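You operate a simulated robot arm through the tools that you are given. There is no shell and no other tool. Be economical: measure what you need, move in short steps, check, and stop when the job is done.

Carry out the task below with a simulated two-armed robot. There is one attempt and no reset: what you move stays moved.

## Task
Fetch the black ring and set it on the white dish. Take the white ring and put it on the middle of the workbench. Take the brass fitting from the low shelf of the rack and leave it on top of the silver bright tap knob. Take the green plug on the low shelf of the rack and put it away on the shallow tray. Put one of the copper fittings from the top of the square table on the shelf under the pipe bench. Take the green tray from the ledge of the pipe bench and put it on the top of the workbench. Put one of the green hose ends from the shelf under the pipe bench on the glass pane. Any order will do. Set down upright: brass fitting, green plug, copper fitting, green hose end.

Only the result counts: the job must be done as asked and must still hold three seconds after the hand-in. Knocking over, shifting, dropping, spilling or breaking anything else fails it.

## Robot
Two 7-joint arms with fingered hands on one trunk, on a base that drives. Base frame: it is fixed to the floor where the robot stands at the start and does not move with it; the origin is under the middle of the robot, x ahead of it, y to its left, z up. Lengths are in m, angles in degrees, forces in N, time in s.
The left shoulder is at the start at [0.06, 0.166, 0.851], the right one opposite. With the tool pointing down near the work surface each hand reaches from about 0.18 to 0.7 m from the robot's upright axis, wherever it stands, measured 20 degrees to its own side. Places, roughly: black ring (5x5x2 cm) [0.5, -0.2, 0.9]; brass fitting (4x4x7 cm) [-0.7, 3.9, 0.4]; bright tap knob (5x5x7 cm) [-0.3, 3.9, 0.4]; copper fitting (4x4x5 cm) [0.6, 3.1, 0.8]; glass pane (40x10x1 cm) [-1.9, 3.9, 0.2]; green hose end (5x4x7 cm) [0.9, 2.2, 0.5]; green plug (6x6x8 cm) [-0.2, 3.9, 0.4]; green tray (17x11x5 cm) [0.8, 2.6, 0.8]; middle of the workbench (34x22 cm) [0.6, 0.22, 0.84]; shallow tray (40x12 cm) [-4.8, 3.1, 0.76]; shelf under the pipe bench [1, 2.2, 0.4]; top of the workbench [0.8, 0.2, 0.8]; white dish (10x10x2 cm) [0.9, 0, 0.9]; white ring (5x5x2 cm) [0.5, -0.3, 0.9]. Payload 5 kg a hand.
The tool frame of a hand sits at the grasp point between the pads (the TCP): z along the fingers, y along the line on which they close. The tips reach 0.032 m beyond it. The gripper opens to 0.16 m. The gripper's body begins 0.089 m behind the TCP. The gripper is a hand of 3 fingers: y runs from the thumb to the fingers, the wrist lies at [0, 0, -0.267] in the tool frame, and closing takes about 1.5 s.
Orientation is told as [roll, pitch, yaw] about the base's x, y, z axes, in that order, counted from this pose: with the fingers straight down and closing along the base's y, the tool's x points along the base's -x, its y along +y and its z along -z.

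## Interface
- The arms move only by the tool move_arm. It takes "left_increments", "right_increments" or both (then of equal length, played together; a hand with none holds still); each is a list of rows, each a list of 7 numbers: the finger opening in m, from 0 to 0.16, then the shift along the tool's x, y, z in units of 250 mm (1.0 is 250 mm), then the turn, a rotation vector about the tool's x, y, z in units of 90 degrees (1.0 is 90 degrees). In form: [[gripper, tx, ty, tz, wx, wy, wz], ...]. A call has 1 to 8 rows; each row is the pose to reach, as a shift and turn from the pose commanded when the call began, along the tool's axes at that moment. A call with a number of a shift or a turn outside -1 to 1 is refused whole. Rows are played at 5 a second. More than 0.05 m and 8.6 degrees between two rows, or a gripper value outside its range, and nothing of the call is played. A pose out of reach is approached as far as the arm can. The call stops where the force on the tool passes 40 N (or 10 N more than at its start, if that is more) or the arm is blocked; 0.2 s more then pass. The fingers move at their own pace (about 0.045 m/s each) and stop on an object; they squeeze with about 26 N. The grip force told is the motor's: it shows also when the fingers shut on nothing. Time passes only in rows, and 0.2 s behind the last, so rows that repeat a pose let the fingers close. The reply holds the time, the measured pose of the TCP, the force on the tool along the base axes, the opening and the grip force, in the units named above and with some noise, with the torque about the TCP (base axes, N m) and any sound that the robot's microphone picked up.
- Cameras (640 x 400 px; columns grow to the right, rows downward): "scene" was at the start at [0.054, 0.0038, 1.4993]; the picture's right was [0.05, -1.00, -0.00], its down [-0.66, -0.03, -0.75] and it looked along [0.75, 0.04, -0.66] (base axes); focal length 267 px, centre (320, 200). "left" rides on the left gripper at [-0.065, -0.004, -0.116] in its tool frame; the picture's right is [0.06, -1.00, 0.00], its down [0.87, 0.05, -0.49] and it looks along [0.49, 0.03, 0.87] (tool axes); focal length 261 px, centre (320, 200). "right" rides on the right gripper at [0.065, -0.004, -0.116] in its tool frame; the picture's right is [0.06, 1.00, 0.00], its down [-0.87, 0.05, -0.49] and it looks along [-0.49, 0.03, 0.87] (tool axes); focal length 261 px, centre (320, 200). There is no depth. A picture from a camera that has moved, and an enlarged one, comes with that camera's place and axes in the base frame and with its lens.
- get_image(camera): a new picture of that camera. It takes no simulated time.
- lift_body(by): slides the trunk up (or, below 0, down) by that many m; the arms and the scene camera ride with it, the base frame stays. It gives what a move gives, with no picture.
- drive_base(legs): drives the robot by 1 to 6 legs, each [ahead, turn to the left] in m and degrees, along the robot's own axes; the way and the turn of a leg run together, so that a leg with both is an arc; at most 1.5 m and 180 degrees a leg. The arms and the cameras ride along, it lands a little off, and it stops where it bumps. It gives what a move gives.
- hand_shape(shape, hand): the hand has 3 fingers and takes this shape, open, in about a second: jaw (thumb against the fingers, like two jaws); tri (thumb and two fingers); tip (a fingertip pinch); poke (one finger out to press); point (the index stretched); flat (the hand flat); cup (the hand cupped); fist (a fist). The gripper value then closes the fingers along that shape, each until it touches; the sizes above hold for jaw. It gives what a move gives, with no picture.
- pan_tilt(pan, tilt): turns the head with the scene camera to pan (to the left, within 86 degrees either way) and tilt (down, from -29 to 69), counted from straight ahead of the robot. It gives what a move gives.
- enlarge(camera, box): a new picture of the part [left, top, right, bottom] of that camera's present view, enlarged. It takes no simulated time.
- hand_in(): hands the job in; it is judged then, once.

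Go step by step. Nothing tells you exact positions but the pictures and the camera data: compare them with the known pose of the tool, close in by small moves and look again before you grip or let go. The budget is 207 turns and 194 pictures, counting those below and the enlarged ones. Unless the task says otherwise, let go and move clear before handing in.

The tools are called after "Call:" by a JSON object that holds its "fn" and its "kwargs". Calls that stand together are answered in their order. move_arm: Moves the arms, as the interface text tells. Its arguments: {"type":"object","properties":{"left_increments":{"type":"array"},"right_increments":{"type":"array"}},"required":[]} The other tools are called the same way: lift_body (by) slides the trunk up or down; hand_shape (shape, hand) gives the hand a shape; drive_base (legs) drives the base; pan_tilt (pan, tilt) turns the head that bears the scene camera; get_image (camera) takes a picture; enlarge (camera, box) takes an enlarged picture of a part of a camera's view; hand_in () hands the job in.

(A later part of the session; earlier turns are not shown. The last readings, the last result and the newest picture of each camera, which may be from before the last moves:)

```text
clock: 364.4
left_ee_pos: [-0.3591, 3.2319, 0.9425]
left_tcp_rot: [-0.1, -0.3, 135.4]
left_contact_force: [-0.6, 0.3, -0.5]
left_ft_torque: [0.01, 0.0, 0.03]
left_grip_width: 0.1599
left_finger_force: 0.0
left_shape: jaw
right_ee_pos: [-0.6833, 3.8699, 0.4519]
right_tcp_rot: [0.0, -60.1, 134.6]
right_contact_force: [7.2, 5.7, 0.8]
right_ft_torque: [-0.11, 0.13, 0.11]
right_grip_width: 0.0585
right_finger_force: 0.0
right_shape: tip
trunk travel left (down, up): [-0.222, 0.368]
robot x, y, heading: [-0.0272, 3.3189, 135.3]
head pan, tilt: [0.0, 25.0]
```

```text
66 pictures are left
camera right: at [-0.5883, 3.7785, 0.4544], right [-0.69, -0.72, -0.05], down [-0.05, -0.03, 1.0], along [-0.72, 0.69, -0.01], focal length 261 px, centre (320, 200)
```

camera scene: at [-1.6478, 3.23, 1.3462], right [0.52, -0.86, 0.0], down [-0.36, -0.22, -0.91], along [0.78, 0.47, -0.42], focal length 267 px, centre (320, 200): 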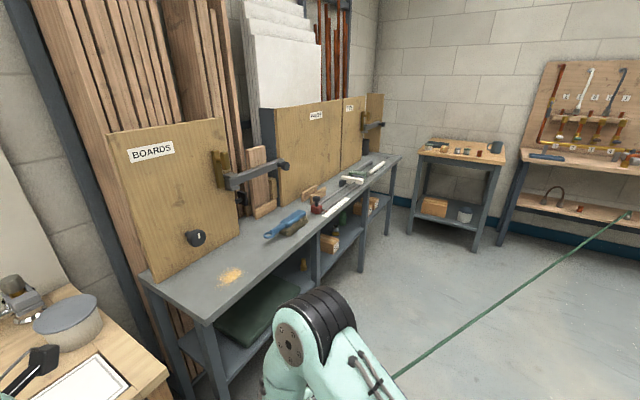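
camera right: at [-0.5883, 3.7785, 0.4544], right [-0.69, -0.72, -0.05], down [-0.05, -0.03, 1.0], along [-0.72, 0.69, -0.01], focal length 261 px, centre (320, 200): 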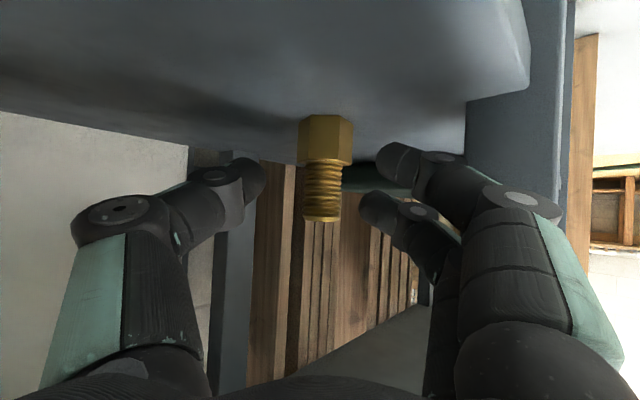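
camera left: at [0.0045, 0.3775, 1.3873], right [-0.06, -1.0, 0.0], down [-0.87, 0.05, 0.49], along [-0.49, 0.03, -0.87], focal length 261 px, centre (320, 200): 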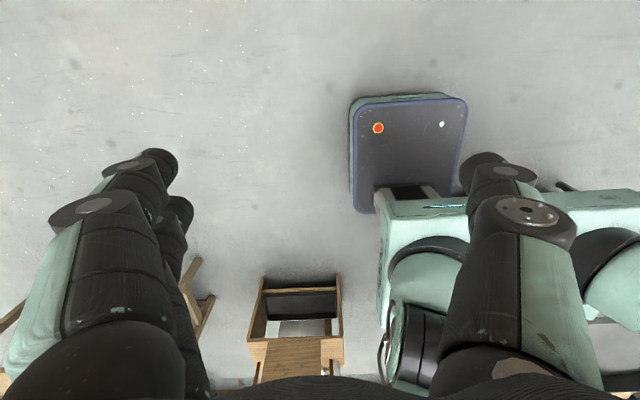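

A finger brushes the leg at this opening. I narrow to 0.05, advance 1.4 cm, lower 4 mm, and close again.

Call:
{"fn": "move_arm", "kwargs": {"right_increments": [[0.05, 0, 0, 0, 0, 0, 0], [0.05, -0.007, 0.006, 0.028, 0, 0, 0], [0.05, -0.014, 0.01, 0.057, 0, 0, 0], [0.04, -0.014, 0.01, 0.057, 0, 0, 0], [0.02, -0.014, 0.01, 0.057, 0, 0, 0], [0.0, -0.014, 0.01, 0.057, 0, 0, 0], [0.0, -0.014, 0.01, 0.057, 0, 0, 0], [0.0, -0.014, 0.01, 0.057, 0, 0, 0]]}}

Call:
{"fn": "get_image", "kwargs": {"camera": "right"}}

```text
clock: 365.2
left_ee_pos: [-0.3594, 3.2317, 0.9414]
left_tcp_rot: [0.0, -0.2, 135.3]
left_contact_force: [-0.3, 0.3, -0.3]
left_ft_torque: [-0.01, -0.03, -0.05]
left_grip_width: 0.16
left_finger_force: 0.0
left_shape: jaw
right_ee_pos: [-0.6906, 3.8801, 0.4464]
right_tcp_rot: [-0.2, -59.7, 134.3]
right_contact_force: [6.9, 0.9, 1.0]
right_ft_torque: [-0.1, 0.22, 0.41]
right_grip_width: 0.0397
right_finger_force: 0.1
right_shape: tip
trunk travel left (down, up): [-0.222, 0.368]
robot x, y, heading: [-0.0246, 3.3188, 135.1]
head pan, tilt: [0.0, 25.0]
stopped in row 4 (right hand): the force on the tool passed its limit at 52 N (the readings are from after the stop); the commanded pose is now the measured one
```

```text
65 pictures are left
camera right: at [-0.5956, 3.787, 0.4489], right [-0.69, -0.72, -0.06], down [-0.05, -0.03, 1.0], along [-0.72, 0.7, -0.02], focal length 261 px, centre (320, 200)
```

right: 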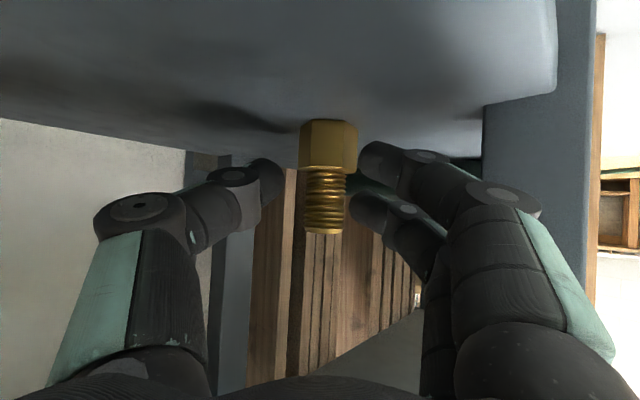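

The hand lightly touches the leg, but the brass is well between the fingers. I close in place.

Call:
{"fn": "move_arm", "kwargs": {"right_increments": [[0.03, 0, -0.004, 0, 0, 0, 0], [0.01, 0, -0.008, 0, 0, 0, 0], [0.0, 0, -0.008, 0, 0, 0, 0], [0.0, 0, -0.008, 0, 0, 0, 0], [0.0, 0, -0.008, 0, 0, 0, 0]]}}

Call:
{"fn": "get_image", "kwargs": {"camera": "right"}}

```text
clock: 366.4
left_ee_pos: [-0.3591, 3.2312, 0.9416]
left_tcp_rot: [-0.1, -0.2, 135.3]
left_contact_force: [0.1, -0.1, -0.3]
left_ft_torque: [-0.03, -0.01, -0.01]
left_grip_width: 0.1598
left_finger_force: 0.1
left_shape: jaw
right_ee_pos: [-0.6901, 3.88, 0.4478]
right_tcp_rot: [-0.2, -59.7, 134.5]
right_contact_force: [-0.5, -0.4, 0.0]
right_ft_torque: [-0.02, 0.01, 0.01]
right_grip_width: 0.0
right_finger_force: 25.9
right_shape: tip
trunk travel left (down, up): [-0.222, 0.368]
robot x, y, heading: [-0.0271, 3.3235, 135.4]
head pan, tilt: [0.0, 25.0]
```

```text
64 pictures are left
camera right: at [-0.5951, 3.7881, 0.4491], right [-0.69, -0.72, -0.06], down [-0.05, -0.03, 1.0], along [-0.72, 0.69, -0.01], focal length 261 px, centre (320, 200)
```

right: 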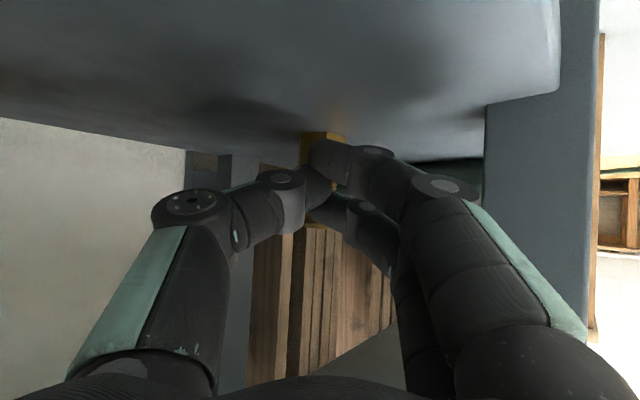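

It slipped forward again: the thin thread needs the tips ~1.5 cm deeper. I reopen moderately, advance 4 cm, and check.

Call:
{"fn": "move_arm", "kwargs": {"right_increments": [[0.03, 0, 0, 0, 0, 0, 0], [0.046, 0, -0.01, 0, 0, 0, 0], [0.046, 0, -0.01, 0, 0, 0, 0], [0.046, -0.02, -0.01, 0.035, 0, 0, 0], [0.046, -0.045, -0.01, 0.075, 0, 0, 0], [0.046, -0.07, -0.01, 0.12, 0, 0, 0], [0.046, -0.07, -0.01, 0.12, 0, 0, 0]]}}

Call:
{"fn": "get_image", "kwargs": {"camera": "right"}}

```text
clock: 368.0
left_ee_pos: [-0.3591, 3.2299, 0.9411]
left_tcp_rot: [-0.1, -0.3, 135.1]
left_contact_force: [-0.2, -0.3, 0.6]
left_ft_torque: [-0.01, 0.01, 0.02]
left_grip_width: 0.1597
left_finger_force: 0.1
left_shape: jaw
right_ee_pos: [-0.7137, 3.907, 0.4466]
right_tcp_rot: [-0.2, -59.7, 134.4]
right_contact_force: [-0.1, 0.0, -0.3]
right_ft_torque: [0.0, 0.0, 0.01]
right_grip_width: 0.0453
right_finger_force: 0.0
right_shape: tip
trunk travel left (down, up): [-0.222, 0.368]
robot x, y, heading: [-0.0237, 3.3217, 135.3]
head pan, tilt: [0.0, 25.0]
```

```text
63 pictures are left
camera right: at [-0.618, 3.8141, 0.4489], right [-0.69, -0.72, -0.06], down [-0.05, -0.03, 1.0], along [-0.72, 0.69, -0.02], focal length 261 px, centre (320, 200)
```

right: 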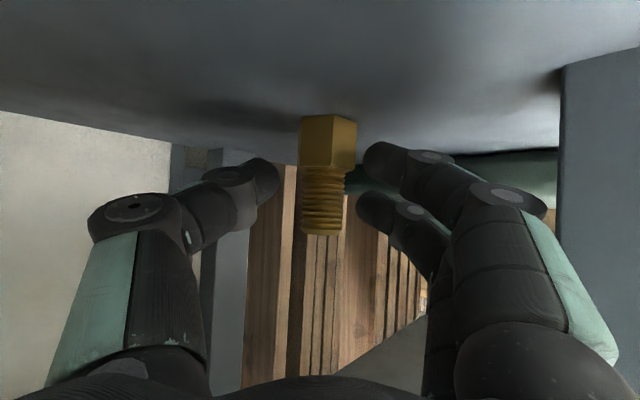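

Clear of the leg now. I advance another 1.2 cm and close.

Call:
{"fn": "move_arm", "kwargs": {"right_increments": [[0.046, -0.012, 0, 0.024, 0, 0, 0], [0.046, -0.02, 0, 0.044, 0, 0, 0], [0.03, -0.02, 0, 0.044, 0, 0, 0], [0.015, -0.02, 0, 0.044, 0, 0, 0], [0.0, -0.02, 0, 0.044, 0, 0, 0], [0.0, -0.02, 0, 0.044, 0, 0, 0]]}}

Call:
{"fn": "get_image", "kwargs": {"camera": "right"}}

```text
clock: 369.4
left_ee_pos: [-0.3585, 3.2315, 0.9427]
left_tcp_rot: [0.0, -0.3, 135.4]
left_contact_force: [0.1, -0.6, -0.1]
left_ft_torque: [0.0, 0.02, 0.01]
left_grip_width: 0.1599
left_finger_force: 0.1
left_shape: jaw
right_ee_pos: [-0.7208, 3.9157, 0.4465]
right_tcp_rot: [-0.3, -59.8, 134.5]
right_contact_force: [0.2, 1.1, 1.5]
right_ft_torque: [0.03, -0.08, -0.01]
right_grip_width: 0.0195
right_finger_force: 25.8
right_shape: tip
trunk travel left (down, up): [-0.222, 0.368]
robot x, y, heading: [-0.0201, 3.3189, 135.2]
head pan, tilt: [0.0, 25.0]
```

```text
62 pictures are left
camera right: at [-0.6265, 3.8225, 0.4483], right [-0.69, -0.72, -0.06], down [-0.05, -0.03, 1.0], along [-0.72, 0.69, -0.01], focal length 261 px, centre (320, 200)
```

right: 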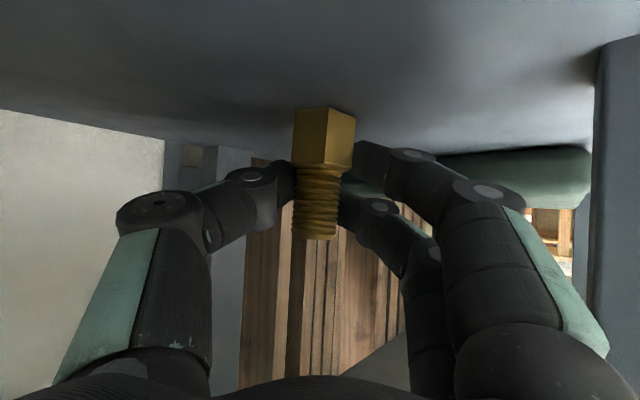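

Gripped (0.0195). I lift 4 cm and retreat a little to check it.

Call:
{"fn": "move_arm", "kwargs": {"right_increments": [[0.0, -0.05, 0, -0.03, 0, 0, 0], [0.0, -0.1, 0, -0.06, 0, 0, 0], [0.0, -0.15, 0, -0.08, 0, 0, 0], [0.0, -0.12, 0, -0.16, 0, 0, 0], [0.0, -0.07, 0, -0.3, 0, 0, 0], [0.0, -0.03, 0, -0.42, 0, 0, 0]]}}

Call:
{"fn": "get_image", "kwargs": {"camera": "right"}}

```text
clock: 370.8
left_ee_pos: [-0.3598, 3.2317, 0.9418]
left_tcp_rot: [-0.1, -0.1, 135.3]
left_contact_force: [0.0, 0.3, 0.0]
left_ft_torque: [-0.02, 0.01, -0.01]
left_grip_width: 0.1601
left_finger_force: 0.0
left_shape: jaw
right_ee_pos: [-0.6599, 3.8536, 0.5057]
right_tcp_rot: [0.0, -59.8, 134.3]
right_contact_force: [0.4, -0.1, -1.1]
right_ft_torque: [0.0, -0.02, 0.0]
right_grip_width: 0.0193
right_finger_force: 26.0
right_shape: tip
trunk travel left (down, up): [-0.222, 0.368]
robot x, y, heading: [-0.0264, 3.3223, 135.6]
head pan, tilt: [0.0, 25.0]
```

```text
61 pictures are left
camera right: at [-0.5641, 3.7607, 0.5073], right [-0.69, -0.72, -0.05], down [-0.05, -0.03, 1.0], along [-0.72, 0.69, -0.01], focal length 261 px, centre (320, 200)
```

right: 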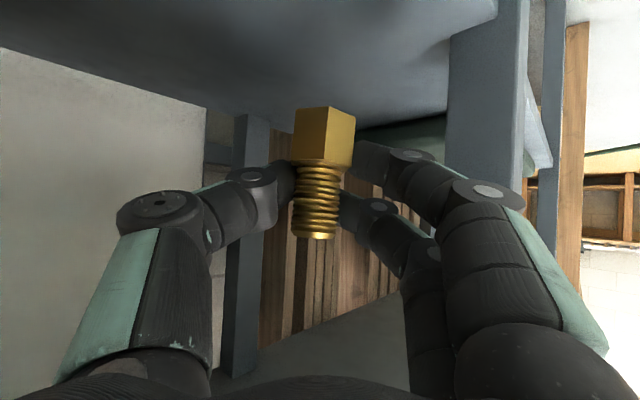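

Brass is held upright. I retract, then reposition to face the knob straight on (heading 90°).

Call:
{"fn": "move_arm", "kwargs": {"right_increments": [[0.0, 0.04, 0, -0.13, 0, 0, 0], [0.0, 0.1, 0, -0.28, 0, 0, 0], [0.0, 0.18, 0, -0.43, 0, 0, 0], [0.0, 0.26, 0, -0.58, 0, 0, 0], [0.0, 0.33, 0, -0.73, 0, 0, 0]]}}

Call:
{"fn": "drive_base", "kwargs": {"legs": [[-0.4, 0], [0, 44.6], [0.48, 0], [0, -90]]}}

Call:
{"fn": "get_image", "kwargs": {"camera": "right"}}

```text
clock: 372.0
left_ee_pos: [-0.3599, 3.2322, 0.9423]
left_tcp_rot: [0.0, -0.2, 135.3]
left_contact_force: [0.2, 0.3, 0.3]
left_ft_torque: [0.0, 0.02, -0.01]
left_grip_width: 0.1599
left_finger_force: 0.1
left_shape: jaw
right_ee_pos: [-0.5212, 3.7121, 0.5286]
right_tcp_rot: [-0.2, -59.7, 134.5]
right_contact_force: [0.2, 0.0, -1.6]
right_ft_torque: [-0.04, -0.01, 0.0]
right_grip_width: 0.0188
right_finger_force: 26.2
right_shape: tip
trunk travel left (down, up): [-0.222, 0.368]
robot x, y, heading: [-0.0258, 3.3211, 135.3]
head pan, tilt: [0.0, 25.0]
```

```text
clock: 375.1
left_ee_pos: [-0.0774, 2.9365, 0.9425]
left_tcp_rot: [-0.1, -0.2, 137.7]
left_contact_force: [-0.5, -0.7, 0.3]
left_ft_torque: [-0.01, -0.02, 0.02]
left_grip_width: 0.16
left_finger_force: 0.0
left_shape: jaw
right_ee_pos: [-0.2587, 3.4101, 0.5262]
right_tcp_rot: [-0.4, -59.8, 137.2]
right_contact_force: [0.2, -0.5, -1.0]
right_ft_torque: [0.02, -0.04, -0.02]
right_grip_width: 0.0191
right_finger_force: 25.6
right_shape: tip
trunk travel left (down, up): [-0.222, 0.368]
robot x, y, heading: [0.2547, 3.0412, 137.4]
head pan, tilt: [0.0, 25.0]
stopped in leg 2: the robot was blocked; the commanded pose is now the measured one
```

```text
60 pictures are left
camera right: at [-0.1594, 3.3214, 0.529], right [-0.66, -0.75, -0.06], down [-0.05, -0.03, 1.0], along [-0.75, 0.66, -0.02], focal length 261 px, centre (320, 200)
```

right: 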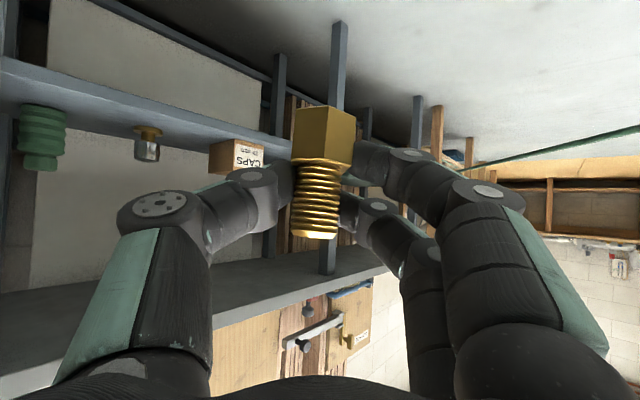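

The base's rear touched something (likely near the square table's leg), so I move forward first and take a freer route.

Call:
{"fn": "drive_base", "kwargs": {"legs": [[0.2, 0], [0, 77.6], [0.4, 0], [0, -125]]}}

Call:
{"fn": "get_image", "kwargs": {"camera": "right"}}

Call:
{"fn": "pan_tilt", "kwargs": {"pan": -70, "tilt": 30}}

Call:
{"fn": "get_image", "kwargs": {"camera": "scene"}}

```text
clock: 387.4
left_ee_pos: [-0.5124, 3.1389, 0.9422]
left_tcp_rot: [0.0, -0.2, 89.8]
left_contact_force: [0.5, -0.1, -0.3]
left_ft_torque: [0.0, 0.01, 0.01]
left_grip_width: 0.16
left_finger_force: 0.1
left_shape: jaw
right_ee_pos: [-0.283, 3.59, 0.5268]
right_tcp_rot: [-0.3, -59.7, 89.0]
right_contact_force: [0.3, -0.6, -1.8]
right_ft_torque: [-0.01, 0.0, 0.0]
right_grip_width: 0.019
right_finger_force: 25.6
right_shape: tip
trunk travel left (down, up): [-0.222, 0.368]
robot x, y, heading: [-0.2151, 2.9593, 89.2]
head pan, tilt: [0.0, 25.0]
```

```text
59 pictures are left
camera right: at [-0.2819, 3.4564, 0.5293], right [-1.0, -0.01, -0.06], down [-0.06, 0.02, 1.0], along [-0.01, 1.0, -0.02], focal length 261 px, centre (320, 200)
```

right: 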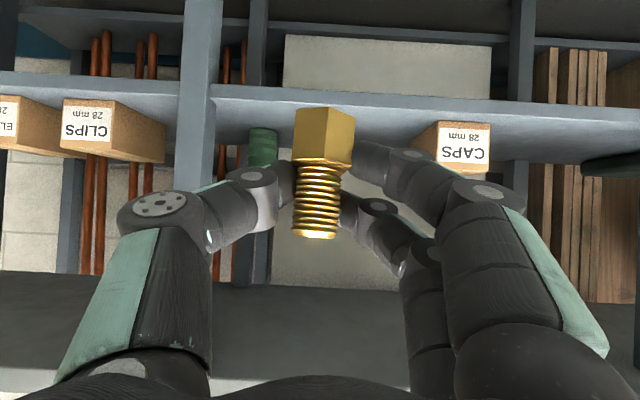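

```text
clock: 388.9
left_ee_pos: [-0.5133, 3.1377, 0.9414]
left_tcp_rot: [-0.1, -0.2, 89.7]
left_contact_force: [0.3, 0.1, 0.1]
left_ft_torque: [0.0, 0.01, -0.03]
left_grip_width: 0.16
left_finger_force: 0.0
left_shape: jaw
right_ee_pos: [-0.2831, 3.5888, 0.5283]
right_tcp_rot: [-0.3, -59.6, 89.0]
right_contact_force: [0.5, -0.2, -0.4]
right_ft_torque: [0.0, 0.01, 0.02]
right_grip_width: 0.019
right_finger_force: 26.3
right_shape: tip
trunk travel left (down, up): [-0.222, 0.368]
robot x, y, heading: [-0.2153, 2.9606, 89.2]
head pan, tilt: [-70.0, 30.0]
```

```text
58 pictures are left
camera scene: at [-0.1307, 2.9605, 1.3382], right [0.33, -0.94, 0.0], down [-0.47, -0.17, -0.87], along [0.82, 0.29, -0.5], focal length 267 px, centre (320, 200)
```

scene: 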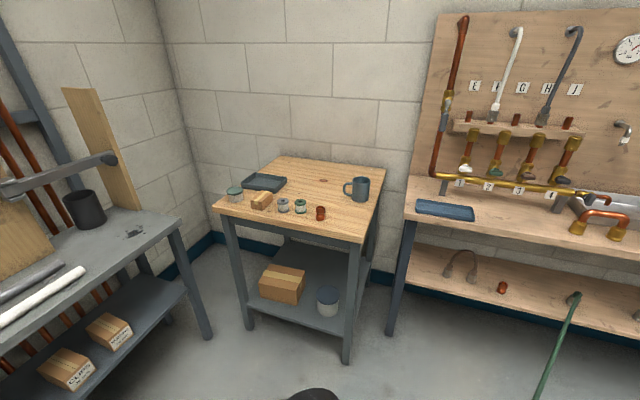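

The square table, copper fittings and shelf all look fine. To know exactly where the brass sits in the grip, I view it with the scene camera from above.

Call:
{"fn": "pan_tilt", "kwargs": {"pan": 5, "tilt": 50}}

Call:
{"fn": "get_image", "kwargs": {"camera": "scene"}}

```text
clock: 390.3
left_ee_pos: [-0.5124, 3.1378, 0.9424]
left_tcp_rot: [-0.2, -0.2, 89.7]
left_contact_force: [0.2, 0.2, -0.5]
left_ft_torque: [0.02, 0.0, -0.03]
left_grip_width: 0.1596
left_finger_force: 0.1
left_shape: jaw
right_ee_pos: [-0.2813, 3.5898, 0.5267]
right_tcp_rot: [-0.3, -59.7, 89.0]
right_contact_force: [0.4, -0.2, -0.9]
right_ft_torque: [-0.03, 0.0, 0.0]
right_grip_width: 0.019
right_finger_force: 26.3
right_shape: tip
trunk travel left (down, up): [-0.222, 0.368]
robot x, y, heading: [-0.2122, 2.9613, 89.2]
head pan, tilt: [5.0, 50.0]
```

```text
57 pictures are left
camera scene: at [-0.2217, 3.0074, 1.3087], right [1.0, 0.07, 0.0], down [0.06, -0.76, -0.64], along [-0.05, 0.64, -0.77], focal length 267 px, centre (320, 200)
```

scene: 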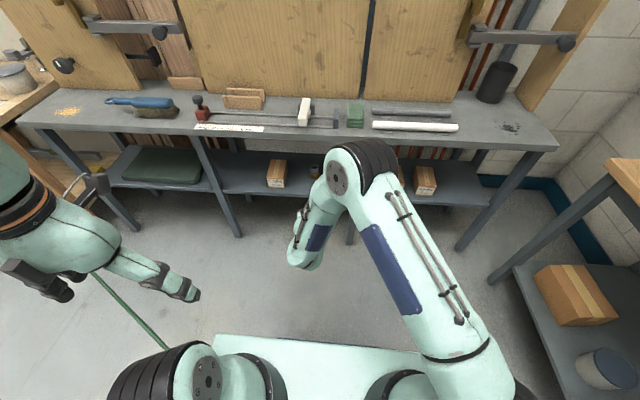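

Call:
{"fn": "enlarge", "kwargs": {"camera": "scene", "box": [270, 160, 350, 220]}}

```text
6.67 times, centred on (310, 190) of scene
camera zoom: at [-0.2217, 3.0074, 1.3087], right [1.0, 0.07, 0.0], down [0.06, -0.76, -0.64], along [-0.05, 0.64, -0.77], focal length 1780 px, centre (387, 267)
```

zoom: 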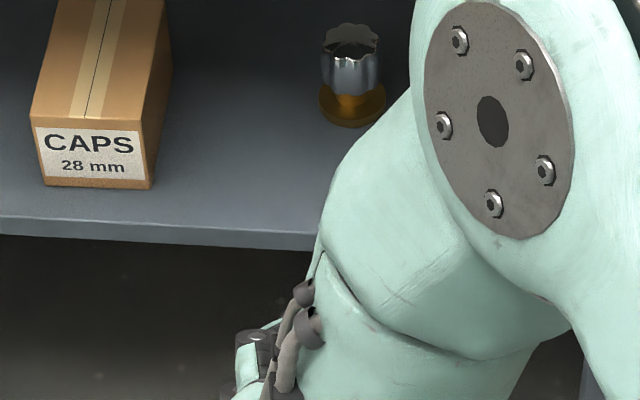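

Call:
{"fn": "enlarge", "kwargs": {"camera": "scene", "box": [270, 195, 330, 255]}}

```text
6.67 times, centred on (300, 225) of scene
camera zoom: at [-0.2217, 3.0074, 1.3087], right [1.0, 0.07, 0.0], down [0.06, -0.76, -0.64], along [-0.05, 0.64, -0.77], focal length 1780 px, centre (453, 33)
```

zoom: 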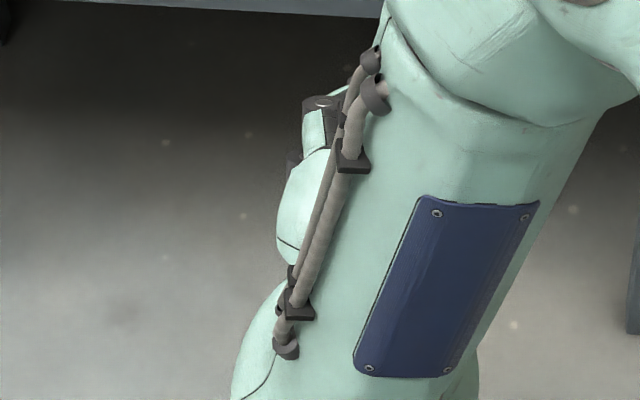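

I'll hover with the brass base about 2 cm above knob height, offset to the left so both are visible side by side in the hand camera.

Call:
{"fn": "drive_base", "kwargs": {"legs": [[0.1, 0.8]]}}

Call:
{"fn": "move_arm", "kwargs": {"right_increments": [[0.0, -0.07, 0.06, 0.08, 0, 0, 0], [0.0, -0.14, 0.12, 0.18, 0, 0, 0], [0.0, -0.2, 0.18, 0.28, 0, 0, 0], [0.0, -0.26, 0.24, 0.38, 0, 0, 0], [0.0, -0.32, 0.3, 0.48, 0, 0, 0], [0.0, -0.38, 0.35, 0.57, 0, 0, 0], [0.0, -0.425, 0.35, 0.65, 0, 0, 0], [0.0, -0.425, 0.35, 0.65, 0, 0, 0]]}}

Call:
{"fn": "get_image", "kwargs": {"camera": "right"}}

```text
clock: 391.5
left_ee_pos: [-0.5146, 3.2347, 0.9414]
left_tcp_rot: [-0.1, -0.1, 90.4]
left_contact_force: [-0.9, 0.1, 0.4]
left_ft_torque: [0.02, -0.02, 0.0]
left_grip_width: 0.1597
left_finger_force: 0.1
left_shape: jaw
right_ee_pos: [-0.2884, 3.6906, 0.5263]
right_tcp_rot: [-0.2, -59.8, 89.5]
right_contact_force: [0.7, 0.6, -1.7]
right_ft_torque: [-0.08, -0.01, 0.01]
right_grip_width: 0.0188
right_finger_force: 25.7
right_shape: tip
trunk travel left (down, up): [-0.222, 0.368]
robot x, y, heading: [-0.2156, 3.0626, 89.7]
head pan, tilt: [5.0, 50.0]
```

```text
clock: 393.3
left_ee_pos: [-0.5138, 3.2355, 0.9413]
left_tcp_rot: [0.0, 0.0, 90.3]
left_contact_force: [-0.9, -0.6, -0.5]
left_ft_torque: [0.0, 0.01, 0.02]
left_grip_width: 0.1598
left_finger_force: 0.0
left_shape: jaw
right_ee_pos: [-0.3745, 3.8841, 0.5348]
right_tcp_rot: [-0.4, -59.7, 89.7]
right_contact_force: [-0.1, -0.4, -2.0]
right_ft_torque: [-0.01, 0.04, 0.03]
right_grip_width: 0.0189
right_finger_force: 26.0
right_shape: tip
trunk travel left (down, up): [-0.222, 0.368]
robot x, y, heading: [-0.2123, 3.0637, 90.1]
head pan, tilt: [5.0, 50.0]
```

```text
54 pictures are left
camera right: at [-0.3725, 3.7501, 0.5389], right [-1.0, -0.02, -0.06], down [-0.06, 0.01, 1.0], along [-0.02, 1.0, -0.02], focal length 261 px, centre (320, 200)
```

right: 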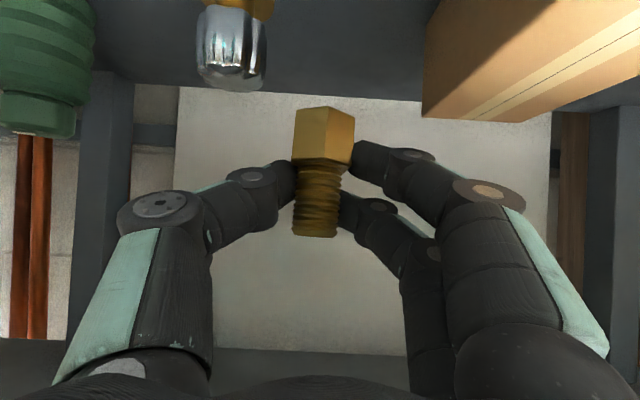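

Call:
{"fn": "enlarge", "kwargs": {"camera": "right", "box": [180, 60, 380, 185]}}

```text
3.20 times, centred on (280, 122) of right
camera zoom: at [-0.3725, 3.7501, 0.5389], right [-1.0, -0.02, -0.06], down [-0.06, 0.01, 1.0], along [-0.02, 1.0, -0.02], focal length 834 px, centre (448, 448)
```

zoom: 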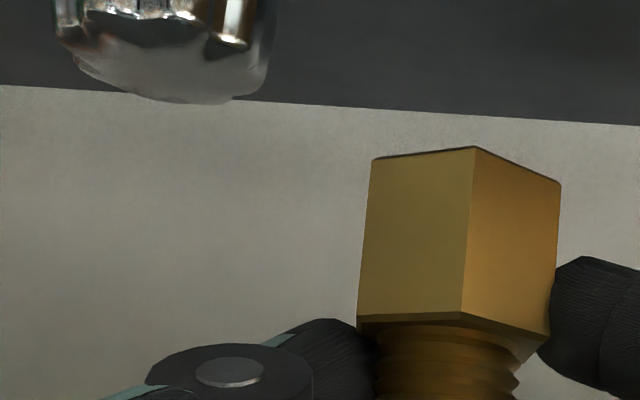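

The brass axis is ≈1.7 cm nearer than the knob and 6.1 cm to its left. I move it over the knob with about 1 cm clearance and check.

Call:
{"fn": "move_arm", "kwargs": {"right_increments": [[0.0, 0, -0.08, 0.0, 0, 0, 0], [0.0, 0, -0.16, 0.02, 0, 0, 0], [0.0, 0, -0.244, 0.05, 0, 0, 0], [0.0, 0, -0.244, 0.075, 0, 0, 0], [0.0, 0, -0.244, 0.075, 0, 0, 0]]}}

Call:
{"fn": "enlarge", "kwargs": {"camera": "right", "box": [220, 40, 420, 180]}}

```text
clock: 394.5
left_ee_pos: [-0.5148, 3.2332, 0.9428]
left_tcp_rot: [-0.1, -0.1, 90.3]
left_contact_force: [-0.6, 0.9, -0.8]
left_ft_torque: [0.0, 0.0, 0.01]
left_grip_width: 0.1599
left_finger_force: 0.0
left_shape: jaw
right_ee_pos: [-0.3115, 3.9001, 0.5266]
right_tcp_rot: [-0.3, -59.7, 89.6]
right_contact_force: [1.1, 0.4, -2.1]
right_ft_torque: [-0.03, 0.0, -0.01]
right_grip_width: 0.0186
right_finger_force: 25.7
right_shape: tip
trunk travel left (down, up): [-0.222, 0.368]
robot x, y, heading: [-0.2118, 3.0609, 90.0]
head pan, tilt: [5.0, 50.0]
```

```text
2.86 times, centred on (320, 110) of right
camera zoom: at [-0.3098, 3.7665, 0.5303], right [-1.0, -0.02, -0.06], down [-0.06, 0.01, 1.0], along [-0.02, 1.0, -0.02], focal length 745 px, centre (320, 457)
```

zoom: 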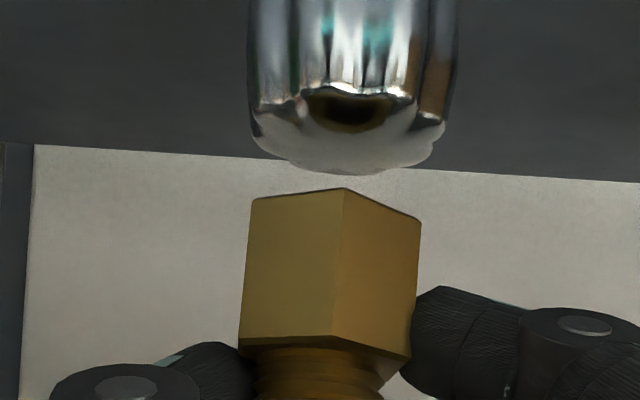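

Nearly aligned. I shift 2 mm left, 4 mm back, and lower 1 cm, then look again.

Call:
{"fn": "move_arm", "kwargs": {"right_increments": [[0.0, 0.02, 0.01, 0.003, 0, 0, 0], [0.0, 0.043, 0.01, 0.006, 0, 0, 0], [0.0, 0.043, 0.01, 0.006, 0, 0, 0]]}}

Call:
{"fn": "enlarge", "kwargs": {"camera": "right", "box": [220, 40, 420, 180]}}

```text
clock: 395.3
left_ee_pos: [-0.5143, 3.2365, 0.9417]
left_tcp_rot: [-0.2, -0.1, 90.5]
left_contact_force: [-0.2, 0.3, 0.3]
left_ft_torque: [0.01, -0.01, 0.02]
left_grip_width: 0.1599
left_finger_force: 0.0
left_shape: jaw
right_ee_pos: [-0.3147, 3.896, 0.5174]
right_tcp_rot: [-0.3, -59.8, 89.5]
right_contact_force: [-1.0, 0.7, -0.6]
right_ft_torque: [-0.05, 0.0, 0.0]
right_grip_width: 0.0184
right_finger_force: 25.4
right_shape: tip
trunk travel left (down, up): [-0.222, 0.368]
robot x, y, heading: [-0.2148, 3.0626, 89.8]
head pan, tilt: [5.0, 50.0]
```

```text
2.86 times, centred on (320, 110) of right
camera zoom: at [-0.3122, 3.7617, 0.5198], right [-1.0, -0.02, -0.06], down [-0.06, 0.01, 1.0], along [-0.02, 1.0, -0.02], focal length 745 px, centre (320, 457)
```

zoom: 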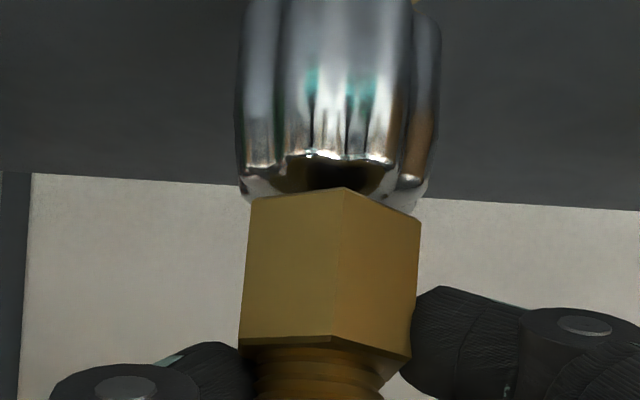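

Lateral alignment is within 1 mm. I lower 5 mm more.

Call:
{"fn": "move_arm", "kwargs": {"right_increments": [[0.0, 0.0173, -0.003, 0.01, 0, 0, 0], [0.0, 0.0173, -0.003, 0.01, 0, 0, 0]]}}

Call:
{"fn": "enlarge", "kwargs": {"camera": "right", "box": [220, 40, 420, 180]}}

```text
clock: 395.9
left_ee_pos: [-0.5138, 3.2344, 0.9413]
left_tcp_rot: [-0.1, -0.1, 90.4]
left_contact_force: [-0.2, -0.8, -0.4]
left_ft_torque: [0.02, -0.03, -0.02]
left_grip_width: 0.1601
left_finger_force: 0.1
left_shape: jaw
right_ee_pos: [-0.3126, 3.8953, 0.5127]
right_tcp_rot: [-0.3, -59.8, 89.5]
right_contact_force: [0.6, 0.2, -1.6]
right_ft_torque: [-0.03, 0.0, 0.03]
right_grip_width: 0.0186
right_finger_force: 25.7
right_shape: tip
trunk travel left (down, up): [-0.222, 0.368]
robot x, y, heading: [-0.2116, 3.0623, 90.0]
head pan, tilt: [5.0, 50.0]
```

```text
2.86 times, centred on (320, 110) of right
camera zoom: at [-0.3117, 3.7622, 0.5154], right [-1.0, -0.02, -0.06], down [-0.06, 0.01, 1.0], along [-0.02, 1.0, -0.02], focal length 745 px, centre (320, 457)
```

zoom: 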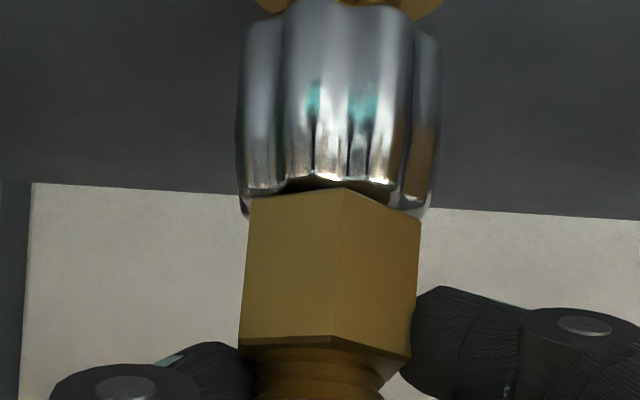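

Call:
{"fn": "move_arm", "kwargs": {"right_increments": [[0.0, 0.0087, 0, 0.005, 0, 0, 0], [0.0, 0.0087, 0, 0.005, 0, 0, 0]]}}

Call:
{"fn": "move_arm", "kwargs": {"right_increments": [[0.0, 0.0052, 0, 0.003, 0, 0, 0], [0.0, 0.0052, 0, 0.003, 0, 0, 0]]}}

Call:
{"fn": "enlarge", "kwargs": {"camera": "right", "box": [220, 40, 420, 180]}}

```text
clock: 396.5
left_ee_pos: [-0.5132, 3.2356, 0.9423]
left_tcp_rot: [-0.1, -0.2, 90.3]
left_contact_force: [0.2, -1.2, 0.2]
left_ft_torque: [-0.02, 0.01, 0.02]
left_grip_width: 0.16
left_finger_force: 0.1
left_shape: jaw
right_ee_pos: [-0.3135, 3.8958, 0.5112]
right_tcp_rot: [-0.3, -59.8, 89.5]
right_contact_force: [0.0, 0.1, 3.9]
right_ft_torque: [-0.03, -0.04, 0.02]
right_grip_width: 0.0189
right_finger_force: 25.5
right_shape: tip
trunk travel left (down, up): [-0.222, 0.368]
robot x, y, heading: [-0.2157, 3.06, 90.2]
head pan, tilt: [5.0, 50.0]
```

```text
clock: 397.1
left_ee_pos: [-0.513, 3.2347, 0.9429]
left_tcp_rot: [0.0, -0.2, 90.4]
left_contact_force: [-0.2, 0.0, 0.2]
left_ft_torque: [0.0, 0.02, -0.02]
left_grip_width: 0.1599
left_finger_force: 0.1
left_shape: jaw
right_ee_pos: [-0.315, 3.8962, 0.5109]
right_tcp_rot: [-0.3, -60.0, 89.5]
right_contact_force: [0.5, 0.2, 12.3]
right_ft_torque: [0.08, -0.12, 0.03]
right_grip_width: 0.0188
right_finger_force: 25.3
right_shape: tip
trunk travel left (down, up): [-0.222, 0.368]
robot x, y, heading: [-0.2157, 3.0609, 90.0]
head pan, tilt: [5.0, 50.0]
```

```text
2.86 times, centred on (320, 110) of right
camera zoom: at [-0.3123, 3.7623, 0.5128], right [-1.0, -0.02, -0.06], down [-0.06, 0.01, 1.0], along [-0.02, 1.0, -0.01], focal length 745 px, centre (320, 457)
```

zoom: 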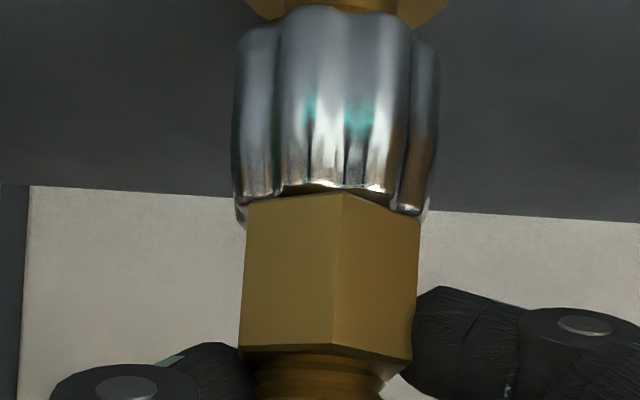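

The brass base is seated on the knob and edges coincide. I open the fingers gently.

Call:
{"fn": "move_arm", "kwargs": {"right_increments": [[0.0, -0.003, 0, -0.002, 0, 0, 0], [0.008, -0.003, 0, -0.002, 0, 0, 0], [0.018, -0.003, 0, -0.002, 0, 0, 0], [0.03, -0.003, 0, -0.002, 0, 0, 0], [0.045, -0.003, 0, -0.002, 0, 0, 0], [0.06, -0.003, 0, -0.002, 0, 0, 0], [0.065, -0.003, 0, -0.002, 0, 0, 0]]}}

Call:
{"fn": "get_image", "kwargs": {"camera": "right"}}

```text
clock: 398.7
left_ee_pos: [-0.5149, 3.2343, 0.943]
left_tcp_rot: [-0.1, -0.2, 90.5]
left_contact_force: [-0.3, 0.3, -0.2]
left_ft_torque: [-0.02, -0.04, 0.02]
left_grip_width: 0.16
left_finger_force: 0.1
left_shape: jaw
right_ee_pos: [-0.3148, 3.895, 0.5089]
right_tcp_rot: [-0.4, -59.7, 89.5]
right_contact_force: [-0.7, -0.7, -0.2]
right_ft_torque: [-0.02, 0.01, -0.02]
right_grip_width: 0.0641
right_finger_force: 0.0
right_shape: tip
trunk travel left (down, up): [-0.222, 0.368]
robot x, y, heading: [-0.2135, 3.0633, 89.8]
head pan, tilt: [5.0, 50.0]
```

```text
48 pictures are left
camera right: at [-0.312, 3.7619, 0.5113], right [-1.0, -0.02, -0.06], down [-0.06, 0.01, 1.0], along [-0.02, 1.0, -0.02], focal length 261 px, centre (320, 200)
```

right: 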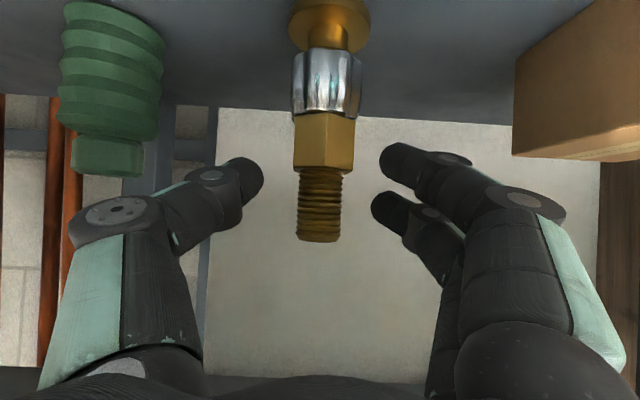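

The brass stands on the bright knob. I retreat straight back and make the hand steeper (45°) for the green plug, then drive to a diagonal approach (heading ≈57°) between the leg and the knob.

Call:
{"fn": "move_arm", "kwargs": {"right_increments": [[0.065, 0.06, 0, -0.104, 0, 0, 0], [0.065, 0.16, 0, -0.277, 0, 0, 0], [0.065, 0.26, 0, -0.45, 0, 0, 0], [0.065, 0.36, 0, -0.623, 0, 0, 0], [0.08, 0.44, 0, -0.762, 0, 0.06, 0], [0.08, 0.47, 0, -0.83, 0, 0.12, 0], [0.08, 0.47, 0, -0.83, 0, 0.167, 0]]}}

Call:
{"fn": "drive_base", "kwargs": {"legs": [[-0.15, 0], [0, 82.9], [0.48, 0], [0, -115.7]]}}

Call:
{"fn": "get_image", "kwargs": {"camera": "right"}}

```text
clock: 400.3
left_ee_pos: [-0.5148, 3.2354, 0.9424]
left_tcp_rot: [-0.1, -0.1, 90.4]
left_contact_force: [0.4, 0.1, -0.4]
left_ft_torque: [0.0, -0.04, 0.0]
left_grip_width: 0.1601
left_finger_force: 0.0
left_shape: jaw
right_ee_pos: [-0.3185, 3.6564, 0.5121]
right_tcp_rot: [-0.3, -44.6, 89.5]
right_contact_force: [0.7, 0.5, -0.1]
right_ft_torque: [0.0, -0.02, -0.01]
right_grip_width: 0.0791
right_finger_force: 0.1
right_shape: tip
trunk travel left (down, up): [-0.222, 0.368]
robot x, y, heading: [-0.2095, 3.0614, 89.9]
head pan, tilt: [5.0, 50.0]
```

```text
clock: 412.8
left_ee_pos: [-0.8544, 3.2722, 0.9422]
left_tcp_rot: [-0.1, -0.1, 58.6]
left_contact_force: [0.4, 0.2, 0.0]
left_ft_torque: [-0.02, 0.02, -0.04]
left_grip_width: 0.1598
left_finger_force: 0.1
left_shape: jaw
right_ee_pos: [-0.465, 3.5256, 0.5122]
right_tcp_rot: [-0.3, -44.8, 57.7]
right_contact_force: [-0.2, -0.5, 0.4]
right_ft_torque: [-0.02, -0.04, 0.01]
right_grip_width: 0.0795
right_finger_force: 0.1
right_shape: tip
trunk travel left (down, up): [-0.222, 0.368]
robot x, y, heading: [-0.6893, 2.9699, 58.6]
head pan, tilt: [5.0, 50.0]
```

```text
47 pictures are left
camera right: at [-0.5301, 3.4155, 0.5492], right [-0.87, 0.5, -0.05], down [0.1, 0.26, 0.96], along [0.49, 0.83, -0.27], focal length 261 px, centre (320, 200)
```

right: 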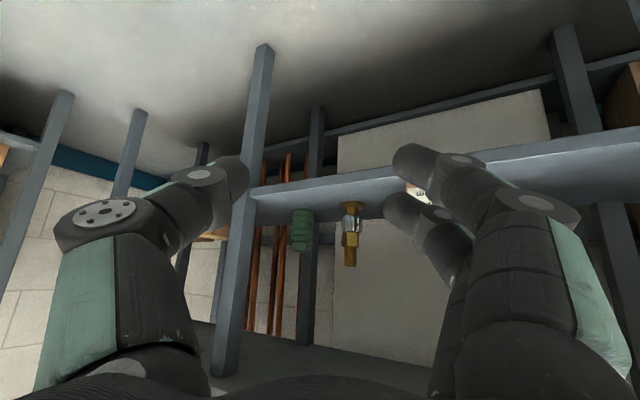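

The brass is still standing, and the plug lies at about (-0.166, 3.945). I approach along the diagonal and check clearances midway.

Call:
{"fn": "drive_base", "kwargs": {"legs": [[0.24, 0]]}}

Call:
{"fn": "move_arm", "kwargs": {"right_increments": [[0.08, -0.08, -0.06, 0.09, 0, 0, 0], [0.08, -0.16, -0.116, 0.18, 0, 0, 0], [0.08, -0.24, -0.116, 0.27, 0, 0, 0], [0.08, -0.311, -0.116, 0.368, 0, 0, 0], [0.08, -0.311, -0.116, 0.368, 0, 0, 0]]}}

Call:
{"fn": "get_image", "kwargs": {"camera": "right"}}

```text
clock: 414.5
left_ee_pos: [-0.7296, 3.4709, 0.9413]
left_tcp_rot: [-0.1, -0.2, 58.5]
left_contact_force: [-0.5, 0.0, 0.7]
left_ft_torque: [-0.01, 0.02, -0.03]
left_grip_width: 0.1598
left_finger_force: 0.0
left_shape: jaw
right_ee_pos: [-0.3401, 3.7251, 0.5128]
right_tcp_rot: [-0.2, -44.7, 57.7]
right_contact_force: [-0.4, -0.6, 0.3]
right_ft_torque: [0.02, 0.0, -0.02]
right_grip_width: 0.0792
right_finger_force: 0.2
right_shape: tip
trunk travel left (down, up): [-0.222, 0.368]
robot x, y, heading: [-0.5641, 3.1605, 58.1]
head pan, tilt: [5.0, 50.0]
```

```text
clock: 415.7
left_ee_pos: [-0.7281, 3.4704, 0.9419]
left_tcp_rot: [0.0, -0.1, 58.5]
left_contact_force: [-0.5, -0.2, 0.1]
left_ft_torque: [0.01, -0.01, -0.01]
left_grip_width: 0.1599
left_finger_force: 0.0
left_shape: jaw
right_ee_pos: [-0.2505, 3.8096, 0.5034]
right_tcp_rot: [-0.4, -44.6, 57.6]
right_contact_force: [-1.0, 0.5, 1.2]
right_ft_torque: [0.02, 0.01, 0.03]
right_grip_width: 0.0792
right_finger_force: 0.0
right_shape: tip
trunk travel left (down, up): [-0.222, 0.368]
robot x, y, heading: [-0.567, 3.1633, 58.3]
head pan, tilt: [5.0, 50.0]
```

```text
46 pictures are left
camera right: at [-0.3162, 3.6998, 0.5397], right [-0.87, 0.5, -0.05], down [0.1, 0.26, 0.96], along [0.49, 0.83, -0.27], focal length 261 px, centre (320, 200)
```

right: 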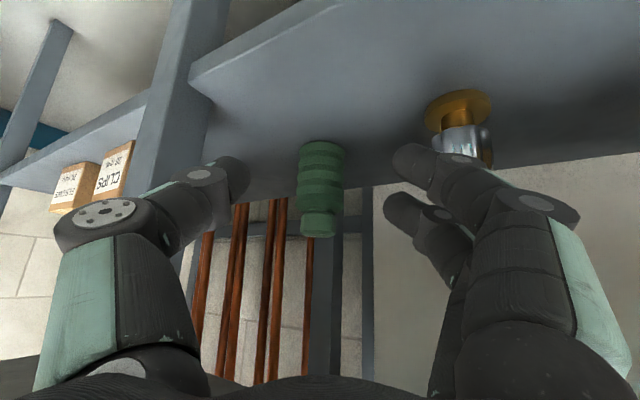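

Clearances look workable (leg on the thumb side is tightest), so I shift 4 mm left, narrow slightly, and advance.

Call:
{"fn": "move_arm", "kwargs": {"right_increments": [[0.075, -0.05, 0.016, 0.1, 0, 0, 0], [0.075, -0.1, 0.018, 0.2, 0, 0, 0], [0.075, -0.15, 0.018, 0.3, 0, 0, 0], [0.075, -0.19, 0.018, 0.38, 0, 0, 0], [0.075, -0.22, 0.018, 0.45, 0, 0, 0], [0.075, -0.22, 0.018, 0.45, 0, 0, 0]]}}

Call:
{"fn": "get_image", "kwargs": {"camera": "right"}}

```text
clock: 417.1
left_ee_pos: [-0.73, 3.4714, 0.9412]
left_tcp_rot: [-0.2, -0.2, 58.4]
left_contact_force: [0.7, 0.8, -0.4]
left_ft_torque: [-0.03, -0.01, -0.02]
left_grip_width: 0.1599
left_finger_force: 0.1
left_shape: jaw
right_ee_pos: [-0.1903, 3.9134, 0.463]
right_tcp_rot: [-0.3, -44.7, 57.6]
right_contact_force: [0.3, 0.7, 0.7]
right_ft_torque: [-0.03, -0.04, -0.01]
right_grip_width: 0.0759
right_finger_force: 0.0
right_shape: tip
trunk travel left (down, up): [-0.222, 0.368]
robot x, y, heading: [-0.5681, 3.1649, 58.0]
head pan, tilt: [5.0, 50.0]
```

```text
45 pictures are left
camera right: at [-0.2562, 3.8026, 0.499], right [-0.87, 0.5, -0.05], down [0.1, 0.26, 0.96], along [0.49, 0.83, -0.27], focal length 261 px, centre (320, 200)
```

right: 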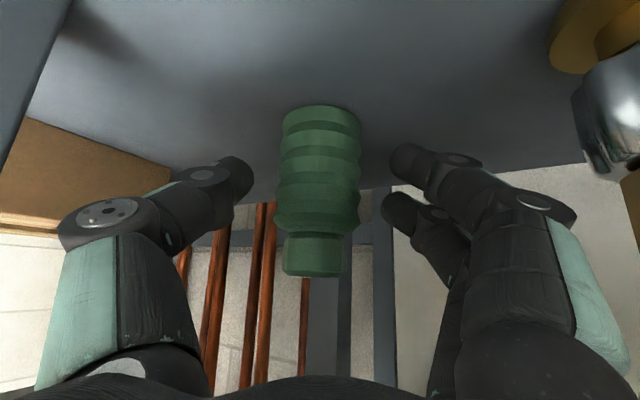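

Very good, no contact. I advance the last bit and close.

Call:
{"fn": "move_arm", "kwargs": {"right_increments": [[0.075, -0.017, 0, 0.062, 0, 0, 0], [0.06, -0.017, 0, 0.062, 0, 0, 0], [0.045, -0.017, 0, 0.062, 0, 0, 0], [0.03, -0.017, 0, 0.062, 0, 0, 0], [0.01, -0.017, 0, 0.062, 0, 0, 0], [0.0, -0.017, 0, 0.062, 0, 0, 0], [0.0, -0.017, 0, 0.062, 0, 0, 0]]}}

Call:
{"fn": "get_image", "kwargs": {"camera": "right"}}

```text
clock: 418.7
left_ee_pos: [-0.7296, 3.4717, 0.9426]
left_tcp_rot: [-0.1, -0.1, 58.5]
left_contact_force: [-0.2, 0.4, -1.3]
left_ft_torque: [-0.04, -0.01, 0.0]
left_grip_width: 0.1599
left_finger_force: 0.2
left_shape: jaw
right_ee_pos: [-0.1823, 3.9247, 0.4531]
right_tcp_rot: [-0.3, -44.7, 57.6]
right_contact_force: [0.2, 1.9, 0.0]
right_ft_torque: [0.03, 0.0, 0.02]
right_grip_width: 0.0454
right_finger_force: 26.0
right_shape: tip
trunk travel left (down, up): [-0.222, 0.368]
robot x, y, heading: [-0.5678, 3.1639, 58.1]
head pan, tilt: [5.0, 50.0]
```

```text
44 pictures are left
camera right: at [-0.248, 3.8143, 0.4895], right [-0.87, 0.5, -0.05], down [0.1, 0.26, 0.96], along [0.49, 0.83, -0.27], focal length 261 px, centre (320, 200)
```

right: 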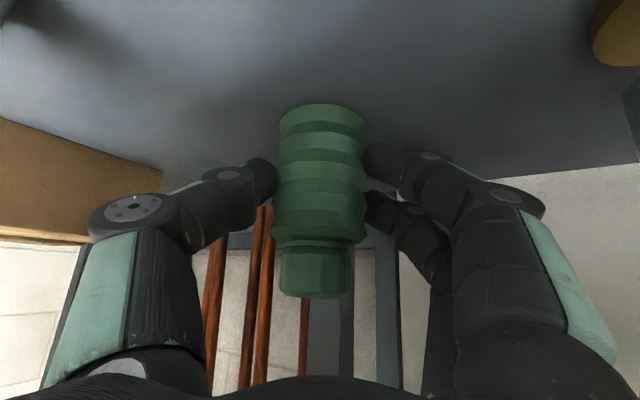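

The plug is gripped (0.045). I lift it slightly and withdraw along the same line.

Call:
{"fn": "move_arm", "kwargs": {"right_increments": [[0.0, -0.05, 0, -0.05, 0, 0, 0], [0.0, -0.099, 0, -0.099, 0, 0, 0], [0.0, 0.01, 0, -0.21, 0, 0, 0], [0.0, 0.12, 0, -0.32, 0, 0, 0], [0.0, 0.23, 0, -0.43, 0, 0, 0], [0.0, 0.35, 0, -0.55, 0, 0, 0], [0.0, 0.47, 0, -0.67, 0, 0, 0], [0.0, 0.58, 0, -0.78, 0, 0, 0]]}}

Call:
{"fn": "drive_base", "kwargs": {"legs": [[-0.35, 0]]}}

Call:
{"fn": "get_image", "kwargs": {"camera": "right"}}

```text
clock: 420.5
left_ee_pos: [-0.7297, 3.471, 0.9434]
left_tcp_rot: [-0.1, -0.2, 58.5]
left_contact_force: [0.3, -0.5, 0.3]
left_ft_torque: [-0.03, -0.01, -0.01]
left_grip_width: 0.1597
left_finger_force: 0.0
left_shape: jaw
right_ee_pos: [-0.3121, 3.7207, 0.4895]
right_tcp_rot: [-0.2, -44.8, 57.5]
right_contact_force: [-0.2, 0.0, -5.5]
right_ft_torque: [-0.05, 0.05, 0.01]
right_grip_width: 0.0453
right_finger_force: 25.7
right_shape: tip
trunk travel left (down, up): [-0.222, 0.368]
robot x, y, heading: [-0.5656, 3.1621, 58.2]
head pan, tilt: [5.0, 50.0]
```

```text
clock: 422.8
left_ee_pos: [-0.9174, 3.1688, 0.9413]
left_tcp_rot: [-0.2, -0.1, 58.5]
left_contact_force: [0.1, 0.6, 0.0]
left_ft_torque: [-0.02, 0.03, 0.02]
left_grip_width: 0.1601
left_finger_force: 0.1
left_shape: jaw
right_ee_pos: [-0.5009, 3.4199, 0.4893]
right_tcp_rot: [-0.3, -44.7, 57.6]
right_contact_force: [-0.2, 0.6, -4.8]
right_ft_torque: [-0.06, 0.04, -0.02]
right_grip_width: 0.0451
right_finger_force: 25.9
right_shape: tip
trunk travel left (down, up): [-0.222, 0.368]
robot x, y, heading: [-0.7523, 2.8641, 57.7]
head pan, tilt: [5.0, 50.0]
```

```text
43 pictures are left
camera right: at [-0.5663, 3.309, 0.5263], right [-0.86, 0.5, -0.05], down [0.1, 0.26, 0.96], along [0.49, 0.83, -0.27], focal length 261 px, centre (320, 200)
```

right: 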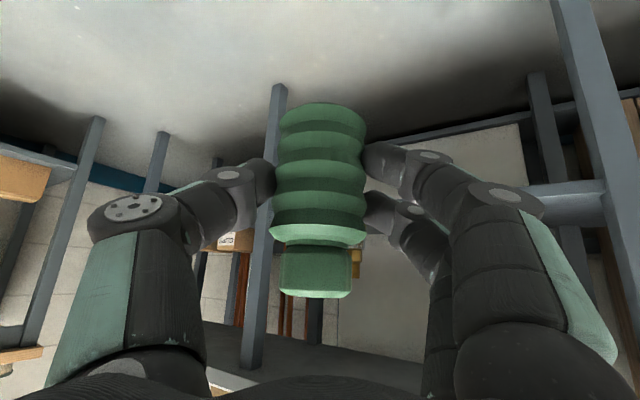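

Plug held well. I raise the trunk and drive west toward the shallow tray, then look ahead.

Call:
{"fn": "lift_body", "kwargs": {"by": 0.35}}

Call:
{"fn": "drive_base", "kwargs": {"legs": [[0, 122.3], [1.3, 0]]}}

Call:
{"fn": "pan_tilt", "kwargs": {"pan": 0, "tilt": 22}}

Call:
{"fn": "get_image", "kwargs": {"camera": "scene"}}

```text
clock: 426.2
left_ee_pos: [-0.9165, 3.1688, 1.2912]
left_tcp_rot: [0.0, -0.1, 58.5]
left_contact_force: [0.1, -0.1, 0.5]
left_ft_torque: [0.0, -0.02, 0.01]
left_grip_width: 0.16
left_finger_force: 0.1
left_shape: jaw
right_ee_pos: [-0.5015, 3.4195, 0.8395]
right_tcp_rot: [-0.3, -44.7, 57.6]
right_contact_force: [0.8, -0.2, -3.5]
right_ft_torque: [-0.04, 0.07, -0.01]
right_grip_width: 0.045
right_finger_force: 25.9
right_shape: tip
trunk travel left (down, up): [-0.572, 0.018]
robot x, y, heading: [-0.7539, 2.8629, 58.1]
head pan, tilt: [5.0, 50.0]
```

```text
clock: 437.9
left_ee_pos: [-2.2204, 2.6028, 1.2917]
left_tcp_rot: [-0.1, -0.1, 178.6]
left_contact_force: [-0.9, 0.5, -0.2]
left_ft_torque: [-0.02, -0.02, -0.01]
left_grip_width: 0.16
left_finger_force: 0.1
left_shape: jaw
right_ee_pos: [-2.6453, 2.8397, 0.8397]
right_tcp_rot: [-0.4, -44.7, 177.7]
right_contact_force: [0.5, 0.0, -5.5]
right_ft_torque: [-0.01, -0.1, -0.01]
right_grip_width: 0.0449
right_finger_force: 26.2
right_shape: tip
trunk travel left (down, up): [-0.572, 0.018]
robot x, y, heading: [-2.0361, 2.8978, 178.2]
head pan, tilt: [5.0, 50.0]
```

```text
clock: 438.8
left_ee_pos: [-2.2208, 2.6046, 1.2914]
left_tcp_rot: [-0.1, -0.1, 178.6]
left_contact_force: [-0.3, -0.7, 0.2]
left_ft_torque: [0.0, -0.02, 0.0]
left_grip_width: 0.1599
left_finger_force: 0.1
left_shape: jaw
right_ee_pos: [-2.6464, 2.8395, 0.8399]
right_tcp_rot: [-0.4, -44.7, 177.7]
right_contact_force: [0.2, -0.1, -5.0]
right_ft_torque: [0.0, -0.08, -0.01]
right_grip_width: 0.0446
right_finger_force: 25.9
right_shape: tip
trunk travel left (down, up): [-0.572, 0.018]
robot x, y, heading: [-2.0366, 2.8982, 178.1]
head pan, tilt: [0.0, 22.0]
```

```text
42 pictures are left
camera scene: at [-2.1, 2.8999, 1.7009], right [0.03, 1.0, 0.0], down [0.38, -0.01, -0.93], along [-0.93, 0.03, -0.38], focal length 267 px, centre (320, 200)
```

scene: 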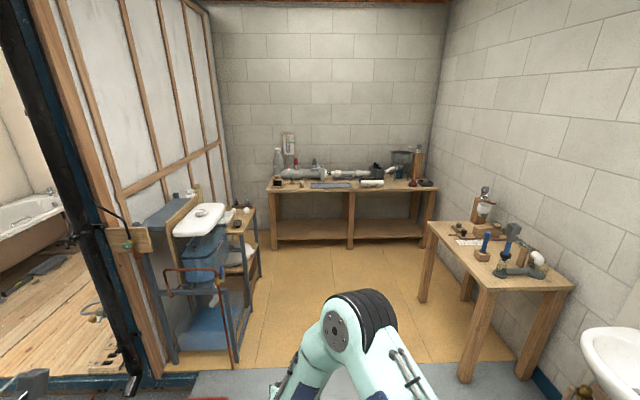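

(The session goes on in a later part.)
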